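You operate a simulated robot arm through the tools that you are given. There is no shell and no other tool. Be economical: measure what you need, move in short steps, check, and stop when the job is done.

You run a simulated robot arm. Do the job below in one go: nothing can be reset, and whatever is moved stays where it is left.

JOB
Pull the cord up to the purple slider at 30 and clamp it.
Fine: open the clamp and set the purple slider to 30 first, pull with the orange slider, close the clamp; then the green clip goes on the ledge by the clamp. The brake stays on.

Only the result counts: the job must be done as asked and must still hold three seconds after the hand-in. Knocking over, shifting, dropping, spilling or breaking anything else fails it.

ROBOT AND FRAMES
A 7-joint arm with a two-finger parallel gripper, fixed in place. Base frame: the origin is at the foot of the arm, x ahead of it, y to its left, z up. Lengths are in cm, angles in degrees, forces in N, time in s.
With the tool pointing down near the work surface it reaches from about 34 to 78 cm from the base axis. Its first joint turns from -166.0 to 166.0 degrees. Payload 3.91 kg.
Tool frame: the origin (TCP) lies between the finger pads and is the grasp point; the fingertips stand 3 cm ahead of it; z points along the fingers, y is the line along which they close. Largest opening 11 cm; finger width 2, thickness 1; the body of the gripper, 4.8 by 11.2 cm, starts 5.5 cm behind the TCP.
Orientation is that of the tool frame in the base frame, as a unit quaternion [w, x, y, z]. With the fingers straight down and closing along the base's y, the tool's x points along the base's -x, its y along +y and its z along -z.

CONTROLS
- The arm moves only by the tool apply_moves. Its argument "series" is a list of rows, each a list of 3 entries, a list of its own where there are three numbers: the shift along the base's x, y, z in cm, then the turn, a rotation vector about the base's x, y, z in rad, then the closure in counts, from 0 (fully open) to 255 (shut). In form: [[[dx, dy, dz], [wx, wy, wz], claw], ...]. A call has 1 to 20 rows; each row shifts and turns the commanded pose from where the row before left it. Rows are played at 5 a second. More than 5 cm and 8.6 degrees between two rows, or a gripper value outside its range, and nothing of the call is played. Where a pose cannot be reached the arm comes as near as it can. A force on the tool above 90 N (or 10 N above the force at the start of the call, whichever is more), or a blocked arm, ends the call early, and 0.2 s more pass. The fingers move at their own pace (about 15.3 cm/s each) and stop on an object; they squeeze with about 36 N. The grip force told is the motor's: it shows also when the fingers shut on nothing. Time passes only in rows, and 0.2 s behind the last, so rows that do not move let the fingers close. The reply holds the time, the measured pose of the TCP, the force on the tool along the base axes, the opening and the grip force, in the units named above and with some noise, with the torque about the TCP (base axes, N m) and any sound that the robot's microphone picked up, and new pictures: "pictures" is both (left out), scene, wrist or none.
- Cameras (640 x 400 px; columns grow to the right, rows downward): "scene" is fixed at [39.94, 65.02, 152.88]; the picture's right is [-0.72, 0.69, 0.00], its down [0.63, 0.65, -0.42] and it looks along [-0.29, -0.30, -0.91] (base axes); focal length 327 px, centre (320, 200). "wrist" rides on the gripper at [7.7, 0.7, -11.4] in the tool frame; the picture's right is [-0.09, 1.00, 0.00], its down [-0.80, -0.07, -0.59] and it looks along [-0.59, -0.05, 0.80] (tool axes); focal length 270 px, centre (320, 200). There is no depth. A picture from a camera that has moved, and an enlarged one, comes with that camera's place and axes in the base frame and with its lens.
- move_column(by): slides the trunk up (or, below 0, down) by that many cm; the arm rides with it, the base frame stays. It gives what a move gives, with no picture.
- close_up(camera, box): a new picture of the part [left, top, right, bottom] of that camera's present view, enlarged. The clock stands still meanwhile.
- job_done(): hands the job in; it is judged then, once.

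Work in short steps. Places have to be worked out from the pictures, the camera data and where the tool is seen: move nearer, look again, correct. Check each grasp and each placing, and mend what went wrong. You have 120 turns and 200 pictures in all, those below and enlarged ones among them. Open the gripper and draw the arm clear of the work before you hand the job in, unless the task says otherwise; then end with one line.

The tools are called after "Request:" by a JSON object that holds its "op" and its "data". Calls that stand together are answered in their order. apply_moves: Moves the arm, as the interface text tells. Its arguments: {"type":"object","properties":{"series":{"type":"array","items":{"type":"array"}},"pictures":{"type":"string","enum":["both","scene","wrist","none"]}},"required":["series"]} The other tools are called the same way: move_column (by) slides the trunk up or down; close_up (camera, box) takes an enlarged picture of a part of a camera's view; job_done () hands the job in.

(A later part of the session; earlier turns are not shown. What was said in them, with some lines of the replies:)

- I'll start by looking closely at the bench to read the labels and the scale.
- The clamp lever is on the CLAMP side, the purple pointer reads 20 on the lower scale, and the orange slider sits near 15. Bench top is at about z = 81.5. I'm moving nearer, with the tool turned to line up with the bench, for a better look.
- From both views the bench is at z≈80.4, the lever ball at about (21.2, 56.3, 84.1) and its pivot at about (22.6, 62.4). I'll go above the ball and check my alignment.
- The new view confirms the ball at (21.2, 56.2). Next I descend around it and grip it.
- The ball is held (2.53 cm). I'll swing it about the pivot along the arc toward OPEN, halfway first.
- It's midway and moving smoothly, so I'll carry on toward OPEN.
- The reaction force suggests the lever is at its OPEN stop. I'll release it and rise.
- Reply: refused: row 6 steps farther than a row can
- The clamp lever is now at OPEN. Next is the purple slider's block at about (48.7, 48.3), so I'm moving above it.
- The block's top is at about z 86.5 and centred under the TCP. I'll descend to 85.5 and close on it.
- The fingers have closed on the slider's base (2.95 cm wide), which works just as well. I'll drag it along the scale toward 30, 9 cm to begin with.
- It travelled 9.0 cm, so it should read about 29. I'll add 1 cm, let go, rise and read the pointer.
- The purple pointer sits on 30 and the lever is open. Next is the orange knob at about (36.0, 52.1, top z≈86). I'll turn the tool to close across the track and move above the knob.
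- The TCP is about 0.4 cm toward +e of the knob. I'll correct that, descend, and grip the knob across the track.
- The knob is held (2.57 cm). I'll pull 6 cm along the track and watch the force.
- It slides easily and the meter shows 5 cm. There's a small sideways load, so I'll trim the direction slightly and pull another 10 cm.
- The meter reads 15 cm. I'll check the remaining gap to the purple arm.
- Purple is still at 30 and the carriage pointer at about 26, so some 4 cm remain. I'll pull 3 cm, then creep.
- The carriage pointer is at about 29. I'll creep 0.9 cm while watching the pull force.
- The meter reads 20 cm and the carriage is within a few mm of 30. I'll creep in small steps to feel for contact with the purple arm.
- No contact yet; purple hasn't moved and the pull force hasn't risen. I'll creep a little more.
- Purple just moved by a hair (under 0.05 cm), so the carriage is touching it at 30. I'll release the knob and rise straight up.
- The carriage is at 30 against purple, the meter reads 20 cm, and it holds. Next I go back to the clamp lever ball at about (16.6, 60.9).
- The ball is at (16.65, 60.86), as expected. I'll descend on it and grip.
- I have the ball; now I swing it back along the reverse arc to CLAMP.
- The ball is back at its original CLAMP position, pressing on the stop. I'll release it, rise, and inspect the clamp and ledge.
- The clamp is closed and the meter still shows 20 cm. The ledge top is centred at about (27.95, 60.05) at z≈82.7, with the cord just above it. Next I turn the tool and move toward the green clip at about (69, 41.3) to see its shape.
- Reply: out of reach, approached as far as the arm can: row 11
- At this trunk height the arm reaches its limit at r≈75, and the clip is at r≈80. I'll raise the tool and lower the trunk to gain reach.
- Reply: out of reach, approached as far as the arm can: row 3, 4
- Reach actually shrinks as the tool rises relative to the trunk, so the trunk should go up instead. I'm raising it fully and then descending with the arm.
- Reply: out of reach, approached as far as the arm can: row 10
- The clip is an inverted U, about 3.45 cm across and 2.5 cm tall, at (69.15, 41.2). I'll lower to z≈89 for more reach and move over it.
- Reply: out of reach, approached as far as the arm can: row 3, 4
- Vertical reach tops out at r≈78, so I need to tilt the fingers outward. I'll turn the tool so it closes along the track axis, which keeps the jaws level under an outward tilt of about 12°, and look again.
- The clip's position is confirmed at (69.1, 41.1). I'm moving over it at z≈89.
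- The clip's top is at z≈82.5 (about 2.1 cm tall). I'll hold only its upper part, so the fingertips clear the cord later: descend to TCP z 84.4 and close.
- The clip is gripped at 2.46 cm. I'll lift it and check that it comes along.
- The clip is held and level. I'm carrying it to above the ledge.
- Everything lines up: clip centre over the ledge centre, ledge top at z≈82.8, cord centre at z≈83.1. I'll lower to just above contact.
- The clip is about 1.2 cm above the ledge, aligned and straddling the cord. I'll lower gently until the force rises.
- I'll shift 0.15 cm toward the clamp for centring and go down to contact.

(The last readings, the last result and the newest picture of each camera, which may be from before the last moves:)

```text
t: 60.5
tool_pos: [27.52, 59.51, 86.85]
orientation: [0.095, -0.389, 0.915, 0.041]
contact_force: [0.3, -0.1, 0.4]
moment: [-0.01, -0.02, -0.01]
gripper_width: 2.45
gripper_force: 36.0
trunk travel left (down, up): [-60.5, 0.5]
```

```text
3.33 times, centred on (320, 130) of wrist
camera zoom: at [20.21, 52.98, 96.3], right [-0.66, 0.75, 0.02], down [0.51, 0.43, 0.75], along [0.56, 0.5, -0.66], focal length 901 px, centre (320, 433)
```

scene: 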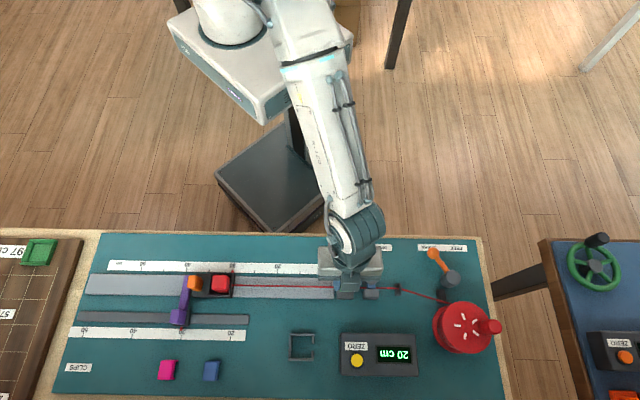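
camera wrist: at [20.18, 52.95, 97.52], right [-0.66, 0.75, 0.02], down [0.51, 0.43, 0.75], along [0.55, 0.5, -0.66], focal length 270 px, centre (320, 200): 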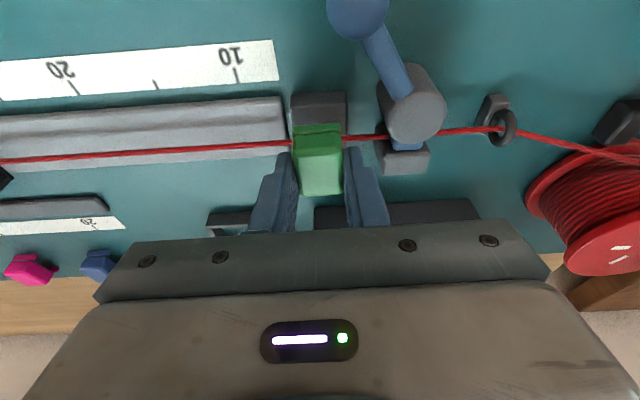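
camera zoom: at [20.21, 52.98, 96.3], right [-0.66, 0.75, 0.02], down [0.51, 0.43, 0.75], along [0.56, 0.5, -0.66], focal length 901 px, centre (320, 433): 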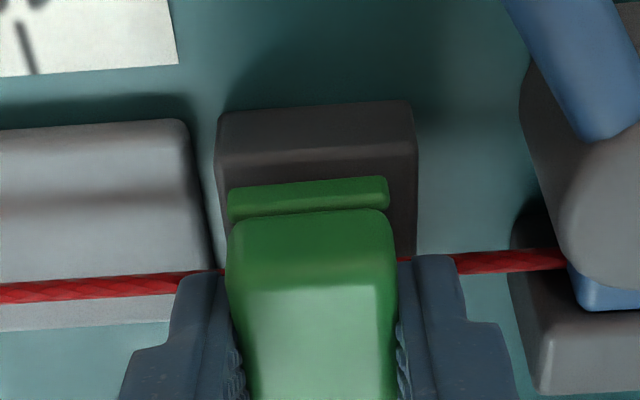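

No contact yet; it needs a bit more.

Request:
{"op": "apply_moves", "data": {"series": [[[0, 0, -0.12], [0, 0, 0], 240], [[0, 0, -0.12], [0, 0, 0], 240], [[0, 0, 0], [0, 0, 0], 240]], "pictures": "none"}}

Request:
{"op": "close_up", "data": {"camera": "wrist", "box": [240, 70, 400, 190]}}

```text
t: 61.3
tool_pos: [27.46, 59.54, 86.38]
orientation: [0.097, -0.389, 0.915, 0.041]
contact_force: [0.2, 0.3, -0.1]
moment: [0.02, -0.02, 0.01]
gripper_width: 2.44
gripper_force: 36.0
trunk travel left (down, up): [-60.5, 0.5]
```

```text
3.33 times, centred on (320, 130) of wrist
camera zoom: at [20.14, 52.94, 96.04], right [-0.66, 0.75, 0.02], down [0.51, 0.43, 0.75], along [0.55, 0.5, -0.66], focal length 901 px, centre (320, 433)
```

zoom: 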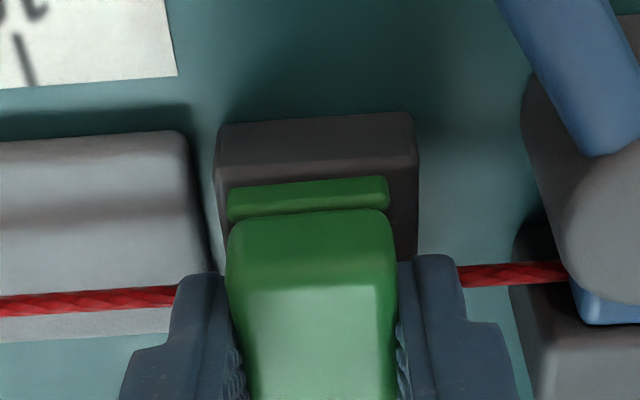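

Request:
{"op": "apply_moves", "data": {"series": [[[0, 0, -0.1], [0, 0, 0], 240], [[0, 0, -0.1], [0, 0, 0], 240], [[0, 0, 0], [0, 0, 0], 240]], "pictures": "scene"}}

Request:
{"op": "close_up", "data": {"camera": "wrist", "box": [240, 70, 400, 190]}}

```text
t: 62.1
tool_pos: [27.52, 59.5, 86.2]
orientation: [0.096, -0.389, 0.915, 0.04]
contact_force: [-0.2, 0.7, 0.1]
moment: [0.02, 0.0, 0.0]
gripper_width: 2.44
gripper_force: 36.0
trunk travel left (down, up): [-60.5, 0.5]
```

scene: 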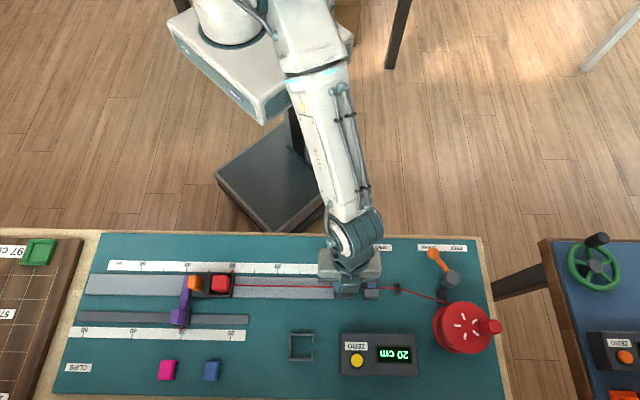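

```text
3.33 times, centred on (320, 130) of wrist
camera zoom: at [20.14, 52.92, 95.81], right [-0.66, 0.75, 0.02], down [0.51, 0.43, 0.75], along [0.56, 0.5, -0.66], focal length 901 px, centre (320, 433)
```

zoom: 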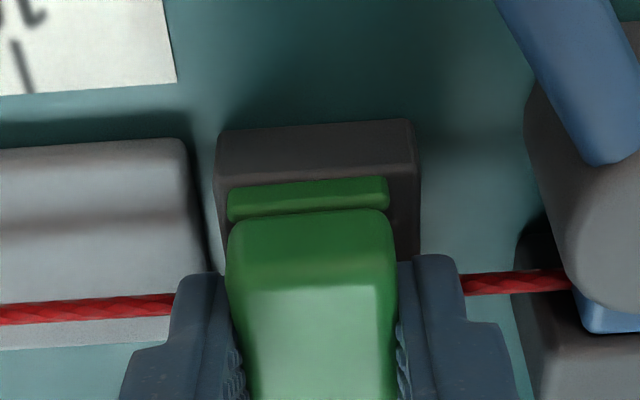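

Request:
{"op": "close_up", "data": {"camera": "wrist", "box": [285, 95, 365, 145]}}

Request:
{"op": "close_up", "data": {"camera": "scene", "box": [325, 270, 395, 315]}}

```text
8.00 times, centred on (325, 120) of wrist
camera zoom: at [20.14, 52.92, 95.81], right [-0.66, 0.75, 0.02], down [0.51, 0.43, 0.75], along [0.56, 0.5, -0.66], focal length 2162 px, centre (280, 840)
```

zoom: 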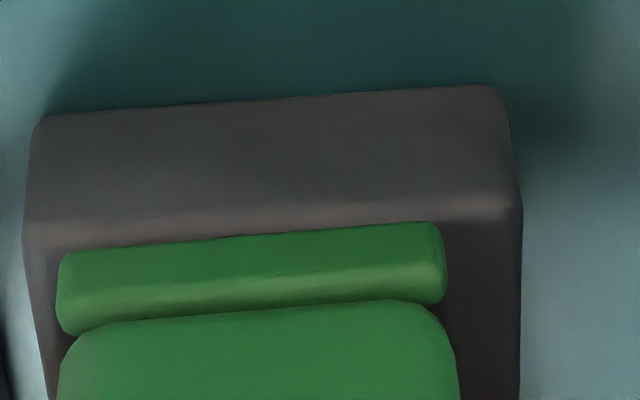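

```text
8.89 times, centred on (360, 292) of scene
camera zoom: at [39.94, 65.02, 152.88], right [-0.72, 0.69, 0.0], down [0.63, 0.65, -0.42], along [-0.29, -0.3, -0.91], focal length 2905 px, centre (-36, -622)
```

zoom: 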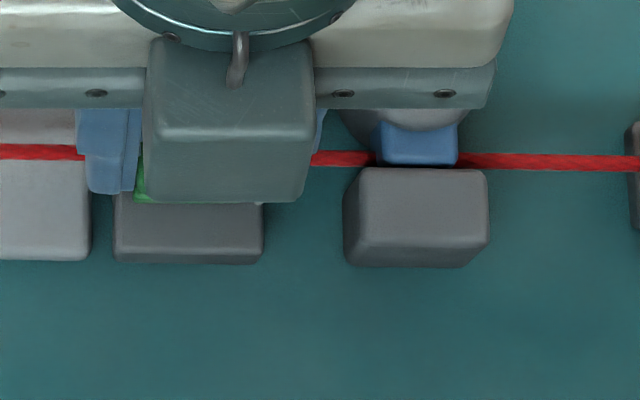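

The ledge top is really at about z=82.0, so about 0.2 cm remains. I'll make a small centring shift and lower further.

Request:
{"op": "apply_moves", "data": {"series": [[[-0.02, 0.15, 0], [0, 0, 0], 240], [[0, 0, -0.1], [0, 0, 0], 240], [[0, 0, 0], [0, 0, 0], 240]], "pictures": "none"}}

Request:
{"op": "close_up", "data": {"camera": "wrist", "box": [285, 95, 365, 145]}}

```text
t: 62.9
tool_pos: [27.5, 59.61, 86.11]
orientation: [0.096, -0.39, 0.915, 0.041]
contact_force: [0.6, 0.0, 0.2]
moment: [0.01, 0.0, 0.01]
gripper_width: 2.45
gripper_force: 35.8
trunk travel left (down, up): [-60.5, 0.5]
```

```text
8.00 times, centred on (325, 120) of wrist
camera zoom: at [20.16, 53.05, 95.71], right [-0.66, 0.75, 0.02], down [0.51, 0.43, 0.75], along [0.55, 0.5, -0.66], focal length 2162 px, centre (280, 840)
```

zoom: 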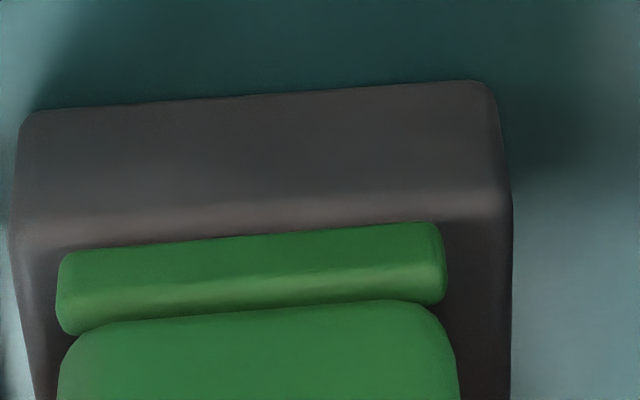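

Request:
{"op": "apply_moves", "data": {"series": [[[0, 0, -0.1], [0, 0, 0], 240], [[0, 0, 0], [0, 0, 0], 240]], "pictures": "none"}}

Request:
{"op": "apply_moves", "data": {"series": [[[0, 0, -0.1], [0, 0, 0], 240], [[0, 0, 0], [0, 0, 0], 240]], "pictures": "none"}}

Request:
{"op": "close_up", "data": {"camera": "wrist", "box": [285, 95, 365, 145]}}

```text
t: 63.5
tool_pos: [27.45, 59.6, 85.95]
orientation: [0.096, -0.389, 0.915, 0.042]
contact_force: [-0.3, 0.1, 1.3]
moment: [0.0, -0.01, 0.0]
gripper_width: 2.48
gripper_force: 36.0
trunk travel left (down, up): [-60.5, 0.5]
```

```text
t: 64.1
tool_pos: [27.43, 59.68, 86.03]
orientation: [0.097, -0.389, 0.915, 0.042]
contact_force: [-1.2, -0.7, 10.2]
moment: [-0.15, -0.03, -0.09]
gripper_width: 2.43
gripper_force: 36.0
trunk travel left (down, up): [-60.5, 0.5]
```

```text
8.00 times, centred on (325, 120) of wrist
camera zoom: at [20.15, 53.05, 95.6], right [-0.66, 0.75, 0.02], down [0.51, 0.42, 0.75], along [0.56, 0.5, -0.66], focal length 2162 px, centre (280, 840)
```

zoom: 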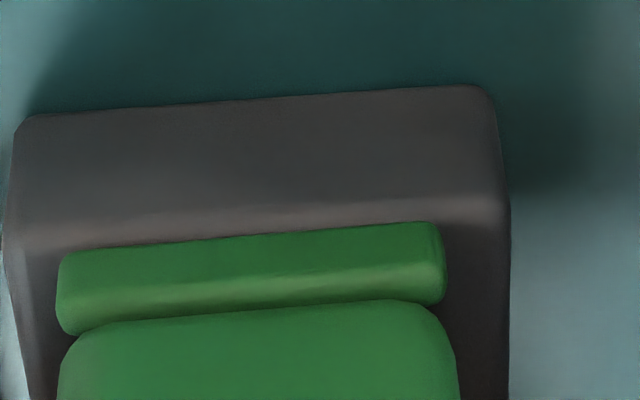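

There's a firm 10 N contact and the clip sits centred on the ledge. I'll open slightly and look before lifting.

Request:
{"op": "apply_moves", "data": {"series": [[[0, 0, 0.05], [0, 0, 0], 200], [[0, 0, 0], [0, 0, 0], 180], [[0, 0, 0], [0, 0, 0], 172]], "pictures": "wrist"}}

Request:
{"op": "close_up", "data": {"camera": "wrist", "box": [240, 70, 400, 190]}}

```text
t: 64.9
tool_pos: [27.5, 59.76, 86.14]
orientation: [0.095, -0.39, 0.915, 0.042]
contact_force: [-5.8, 3.4, 9.8]
moment: [-0.05, 0.09, -0.02]
gripper_width: 3.23
gripper_force: 0.1
trunk travel left (down, up): [-60.5, 0.5]
camera wrist: at [20.07, 53.11, 95.61], right [-0.66, 0.75, 0.02], down [0.51, 0.43, 0.75], along [0.55, 0.5, -0.66], focal length 270 px, centre (320, 200)
```

wrist: 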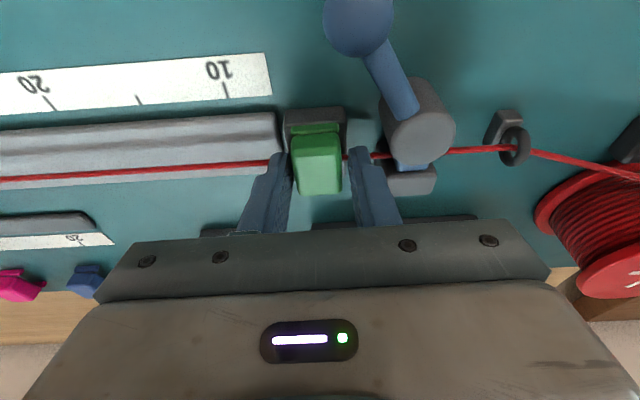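

```text
3.33 times, centred on (320, 130) of wrist
camera zoom: at [20.07, 53.11, 95.61], right [-0.66, 0.75, 0.02], down [0.51, 0.43, 0.75], along [0.55, 0.5, -0.66], focal length 901 px, centre (320, 433)
```

zoom: 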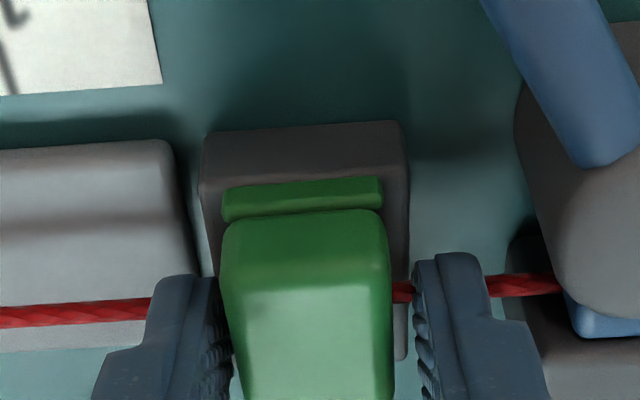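

The clip is free on the clamp side. There's a small load on the other finger, so I'll rise slowly and check that the clip stays put.

Request:
{"op": "apply_moves", "data": {"series": [[[0, 0, 0.2], [0, 0, 0], 172], [[0, 0, 0.2], [0, 0, 0], 172], [[0, 0, 0], [0, 0, 0], 172]], "pictures": "none"}}

Request:
{"op": "close_up", "data": {"camera": "wrist", "box": [240, 70, 400, 190]}}

```text
t: 65.7
tool_pos: [27.54, 59.67, 86.37]
orientation: [0.096, -0.39, 0.915, 0.041]
contact_force: [0.5, 0.1, 0.9]
moment: [-0.01, -0.03, -0.01]
gripper_width: 3.59
gripper_force: 0.2
trunk travel left (down, up): [-60.5, 0.5]
```

```text
3.33 times, centred on (320, 130) of wrist
camera zoom: at [20.1, 53.1, 95.94], right [-0.66, 0.75, 0.02], down [0.51, 0.43, 0.75], along [0.55, 0.5, -0.66], focal length 901 px, centre (320, 433)
```

zoom: 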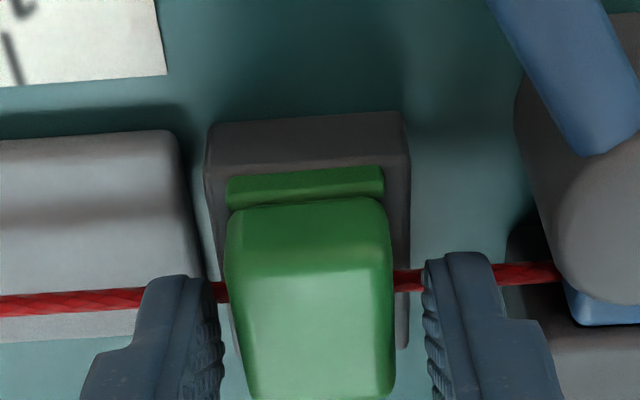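

Both fingers are free, the force is zero, and the clip sits on the ledge over the cord. I'm rising clear and backing off.

Request:
{"op": "apply_moves", "data": {"series": [[[0, 0, 1], [0, 0, 0], 172], [[0, 0, 2], [0, 0, 0], 172], [[0, 0, 4], [0, 0, 0], 172], [[-2, -2, 4], [0, 0, 0], 172], [[-3, -3, 2], [0, 0, 0], 172], [[-3, -3, 0], [0, 0, 0], 172], [[-3, -3, 0], [0, 0, 0], 100], [[0, 0, 0], [0, 0, 0], 100]]}}

Request:
{"op": "close_up", "data": {"camera": "scene", "box": [310, 255, 420, 325]}}

Request:
{"op": "close_up", "data": {"camera": "scene", "box": [150, 255, 262, 345]}}

Request:
{"op": "close_up", "data": {"camera": "wrist", "box": [240, 0, 480, 150]}}

```text
t: 67.5
tool_pos: [16.49, 48.53, 99.43]
orientation: [0.096, -0.39, 0.915, 0.041]
contact_force: [0.6, -0.1, -0.9]
moment: [0.0, 0.01, -0.04]
gripper_width: 6.66
gripper_force: 0.1
trunk travel left (down, up): [-60.5, 0.5]
camera wrist: at [9.16, 42.01, 109.06], right [-0.66, 0.75, 0.02], down [0.51, 0.43, 0.75], along [0.56, 0.5, -0.66], focal length 270 px, centre (320, 200)
```

scene: 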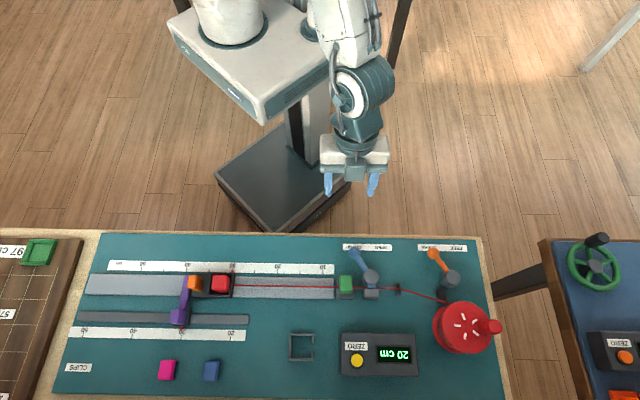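
wrist: 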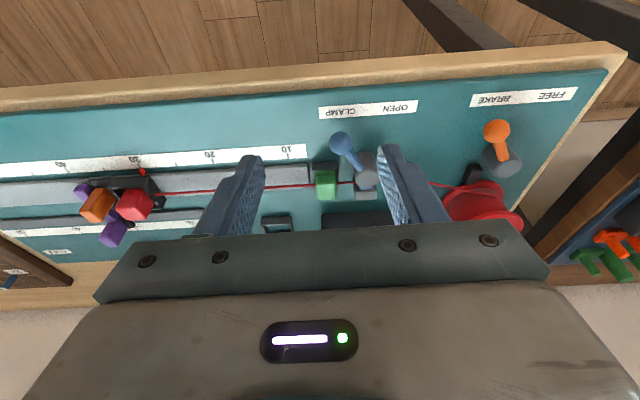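

```text
5.71 times, centred on (365, 290) of scene
camera zoom: at [39.94, 65.02, 152.88], right [-0.72, 0.69, 0.0], down [0.63, 0.65, -0.42], along [-0.29, -0.3, -0.91], focal length 1867 px, centre (63, -314)
```

zoom: 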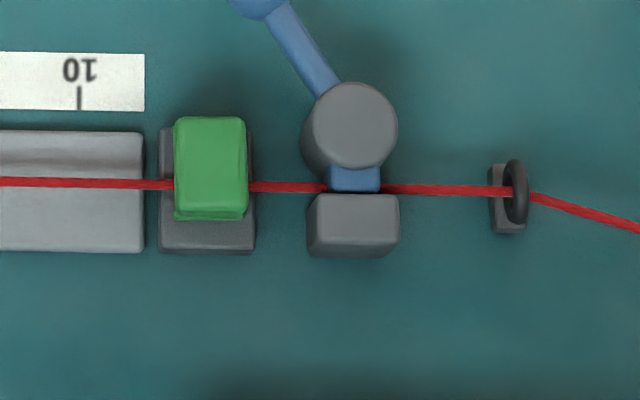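

```text
4.44 times, centred on (206, 300) of scene
camera zoom: at [39.94, 65.02, 152.88], right [-0.72, 0.69, 0.0], down [0.63, 0.65, -0.42], along [-0.29, -0.3, -0.91], focal length 1452 px, centre (827, -244)
```

zoom: 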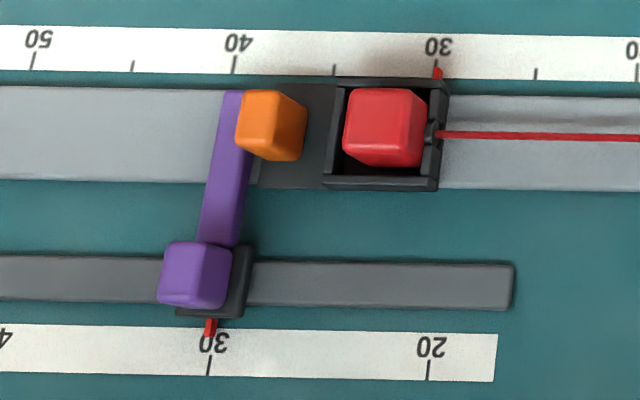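

```text
2.67 times, centred on (360, 75) of wrist
camera zoom: at [9.16, 42.01, 109.06], right [-0.66, 0.75, 0.02], down [0.51, 0.43, 0.75], along [0.56, 0.5, -0.66], focal length 721 px, centre (213, 533)
```

zoom: 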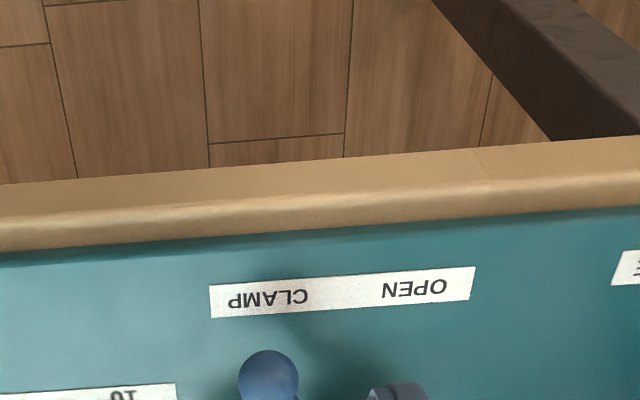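

Purple and carriage are both at 30. I'll check from the wrist camera how well the clip is seated.

Request:
{"op": "close_up", "data": {"camera": "wrist", "box": [290, 145, 385, 205]}}

Request:
{"op": "close_up", "data": {"camera": "scene", "box": [325, 270, 373, 305]}}

```text
6.67 times, centred on (338, 175) of wrist
camera zoom: at [9.16, 42.01, 109.06], right [-0.66, 0.75, 0.02], down [0.51, 0.43, 0.75], along [0.56, 0.5, -0.66], focal length 1802 px, centre (203, 367)
```

zoom: 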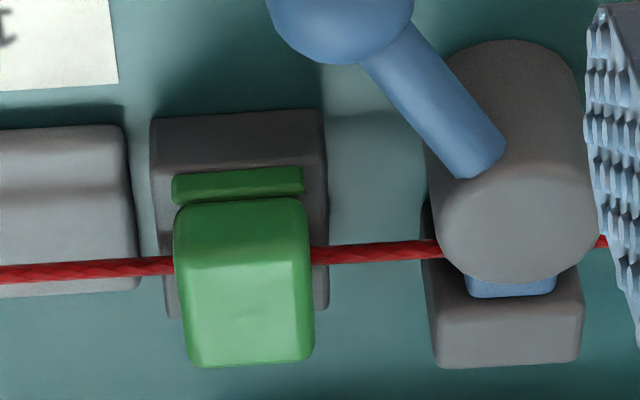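

```text
11.43 times, centred on (349, 288) of scene
camera zoom: at [39.94, 65.02, 152.88], right [-0.72, 0.69, 0.0], down [0.63, 0.65, -0.42], along [-0.29, -0.3, -0.91], focal length 3735 px, centre (-11, -800)
```

zoom: 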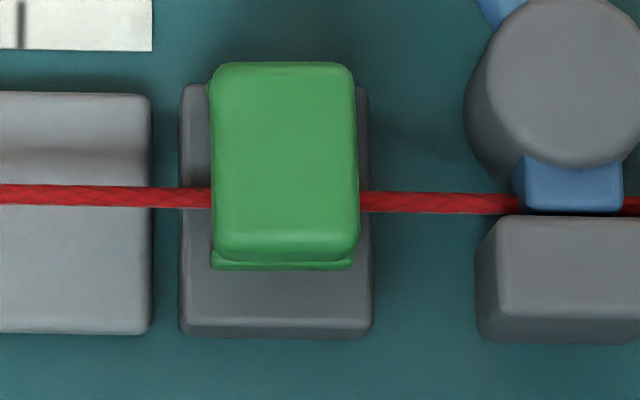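

The clip rests flat on the ledge over the cord, and nothing has moved since I let go. The clamp lever is at CLAMP, the brake is untouched, the meter reads 20 cm, and the carriage is against purple at 30. I'll draw the arm further back with the gripper fully open.

Request:
{"op": "apply_moves", "data": {"series": [[[0, -2, 3], [0, 0, 0], 0], [[0, -2, 3], [0, 0, 0], 0], [[0, 0, 0], [0, 0, 0], 0], [[0, 0, 0], [0, 0, 0], 0]], "pictures": "scene"}}

Request:
{"op": "close_up", "data": {"camera": "scene", "box": [270, 240, 510, 390]}}

```text
t: 68.5
tool_pos: [16.38, 44.78, 105.65]
orientation: [0.096, -0.389, 0.915, 0.04]
contact_force: [-0.1, 0.0, -0.7]
moment: [-0.01, 0.0, 0.01]
gripper_width: 10.98
gripper_force: 0.1
trunk travel left (down, up): [-60.5, 0.5]
```

scene: 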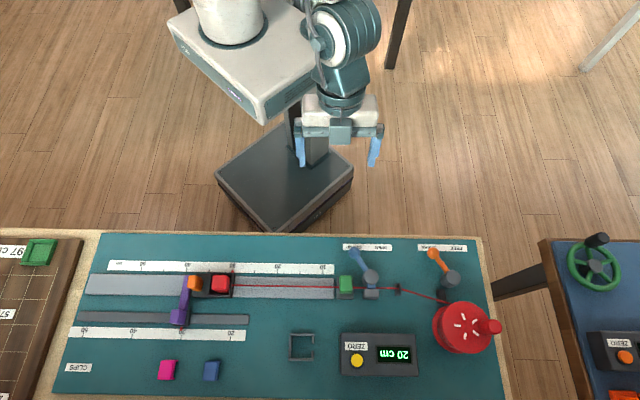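

```text
2.67 times, centred on (390, 315) of scene
camera zoom: at [39.94, 65.02, 152.88], right [-0.72, 0.69, 0.0], down [0.63, 0.65, -0.42], along [-0.29, -0.3, -0.91], focal length 872 px, centre (133, -107)
```

zoom: 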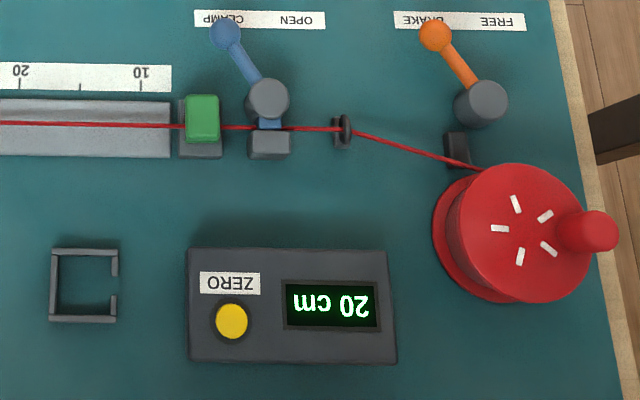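

Everything is in its final place and steady, and the arm is clear, so I'm handing in.

Request:
{"op": "job_done", "data": {}}

```text
The job is handed in.
```

The cord is pulled up to the purple slider at 30 and clamped, the green clip is on the ledge by the clamp (about 0.4 cm off centre), and the brake was left on.
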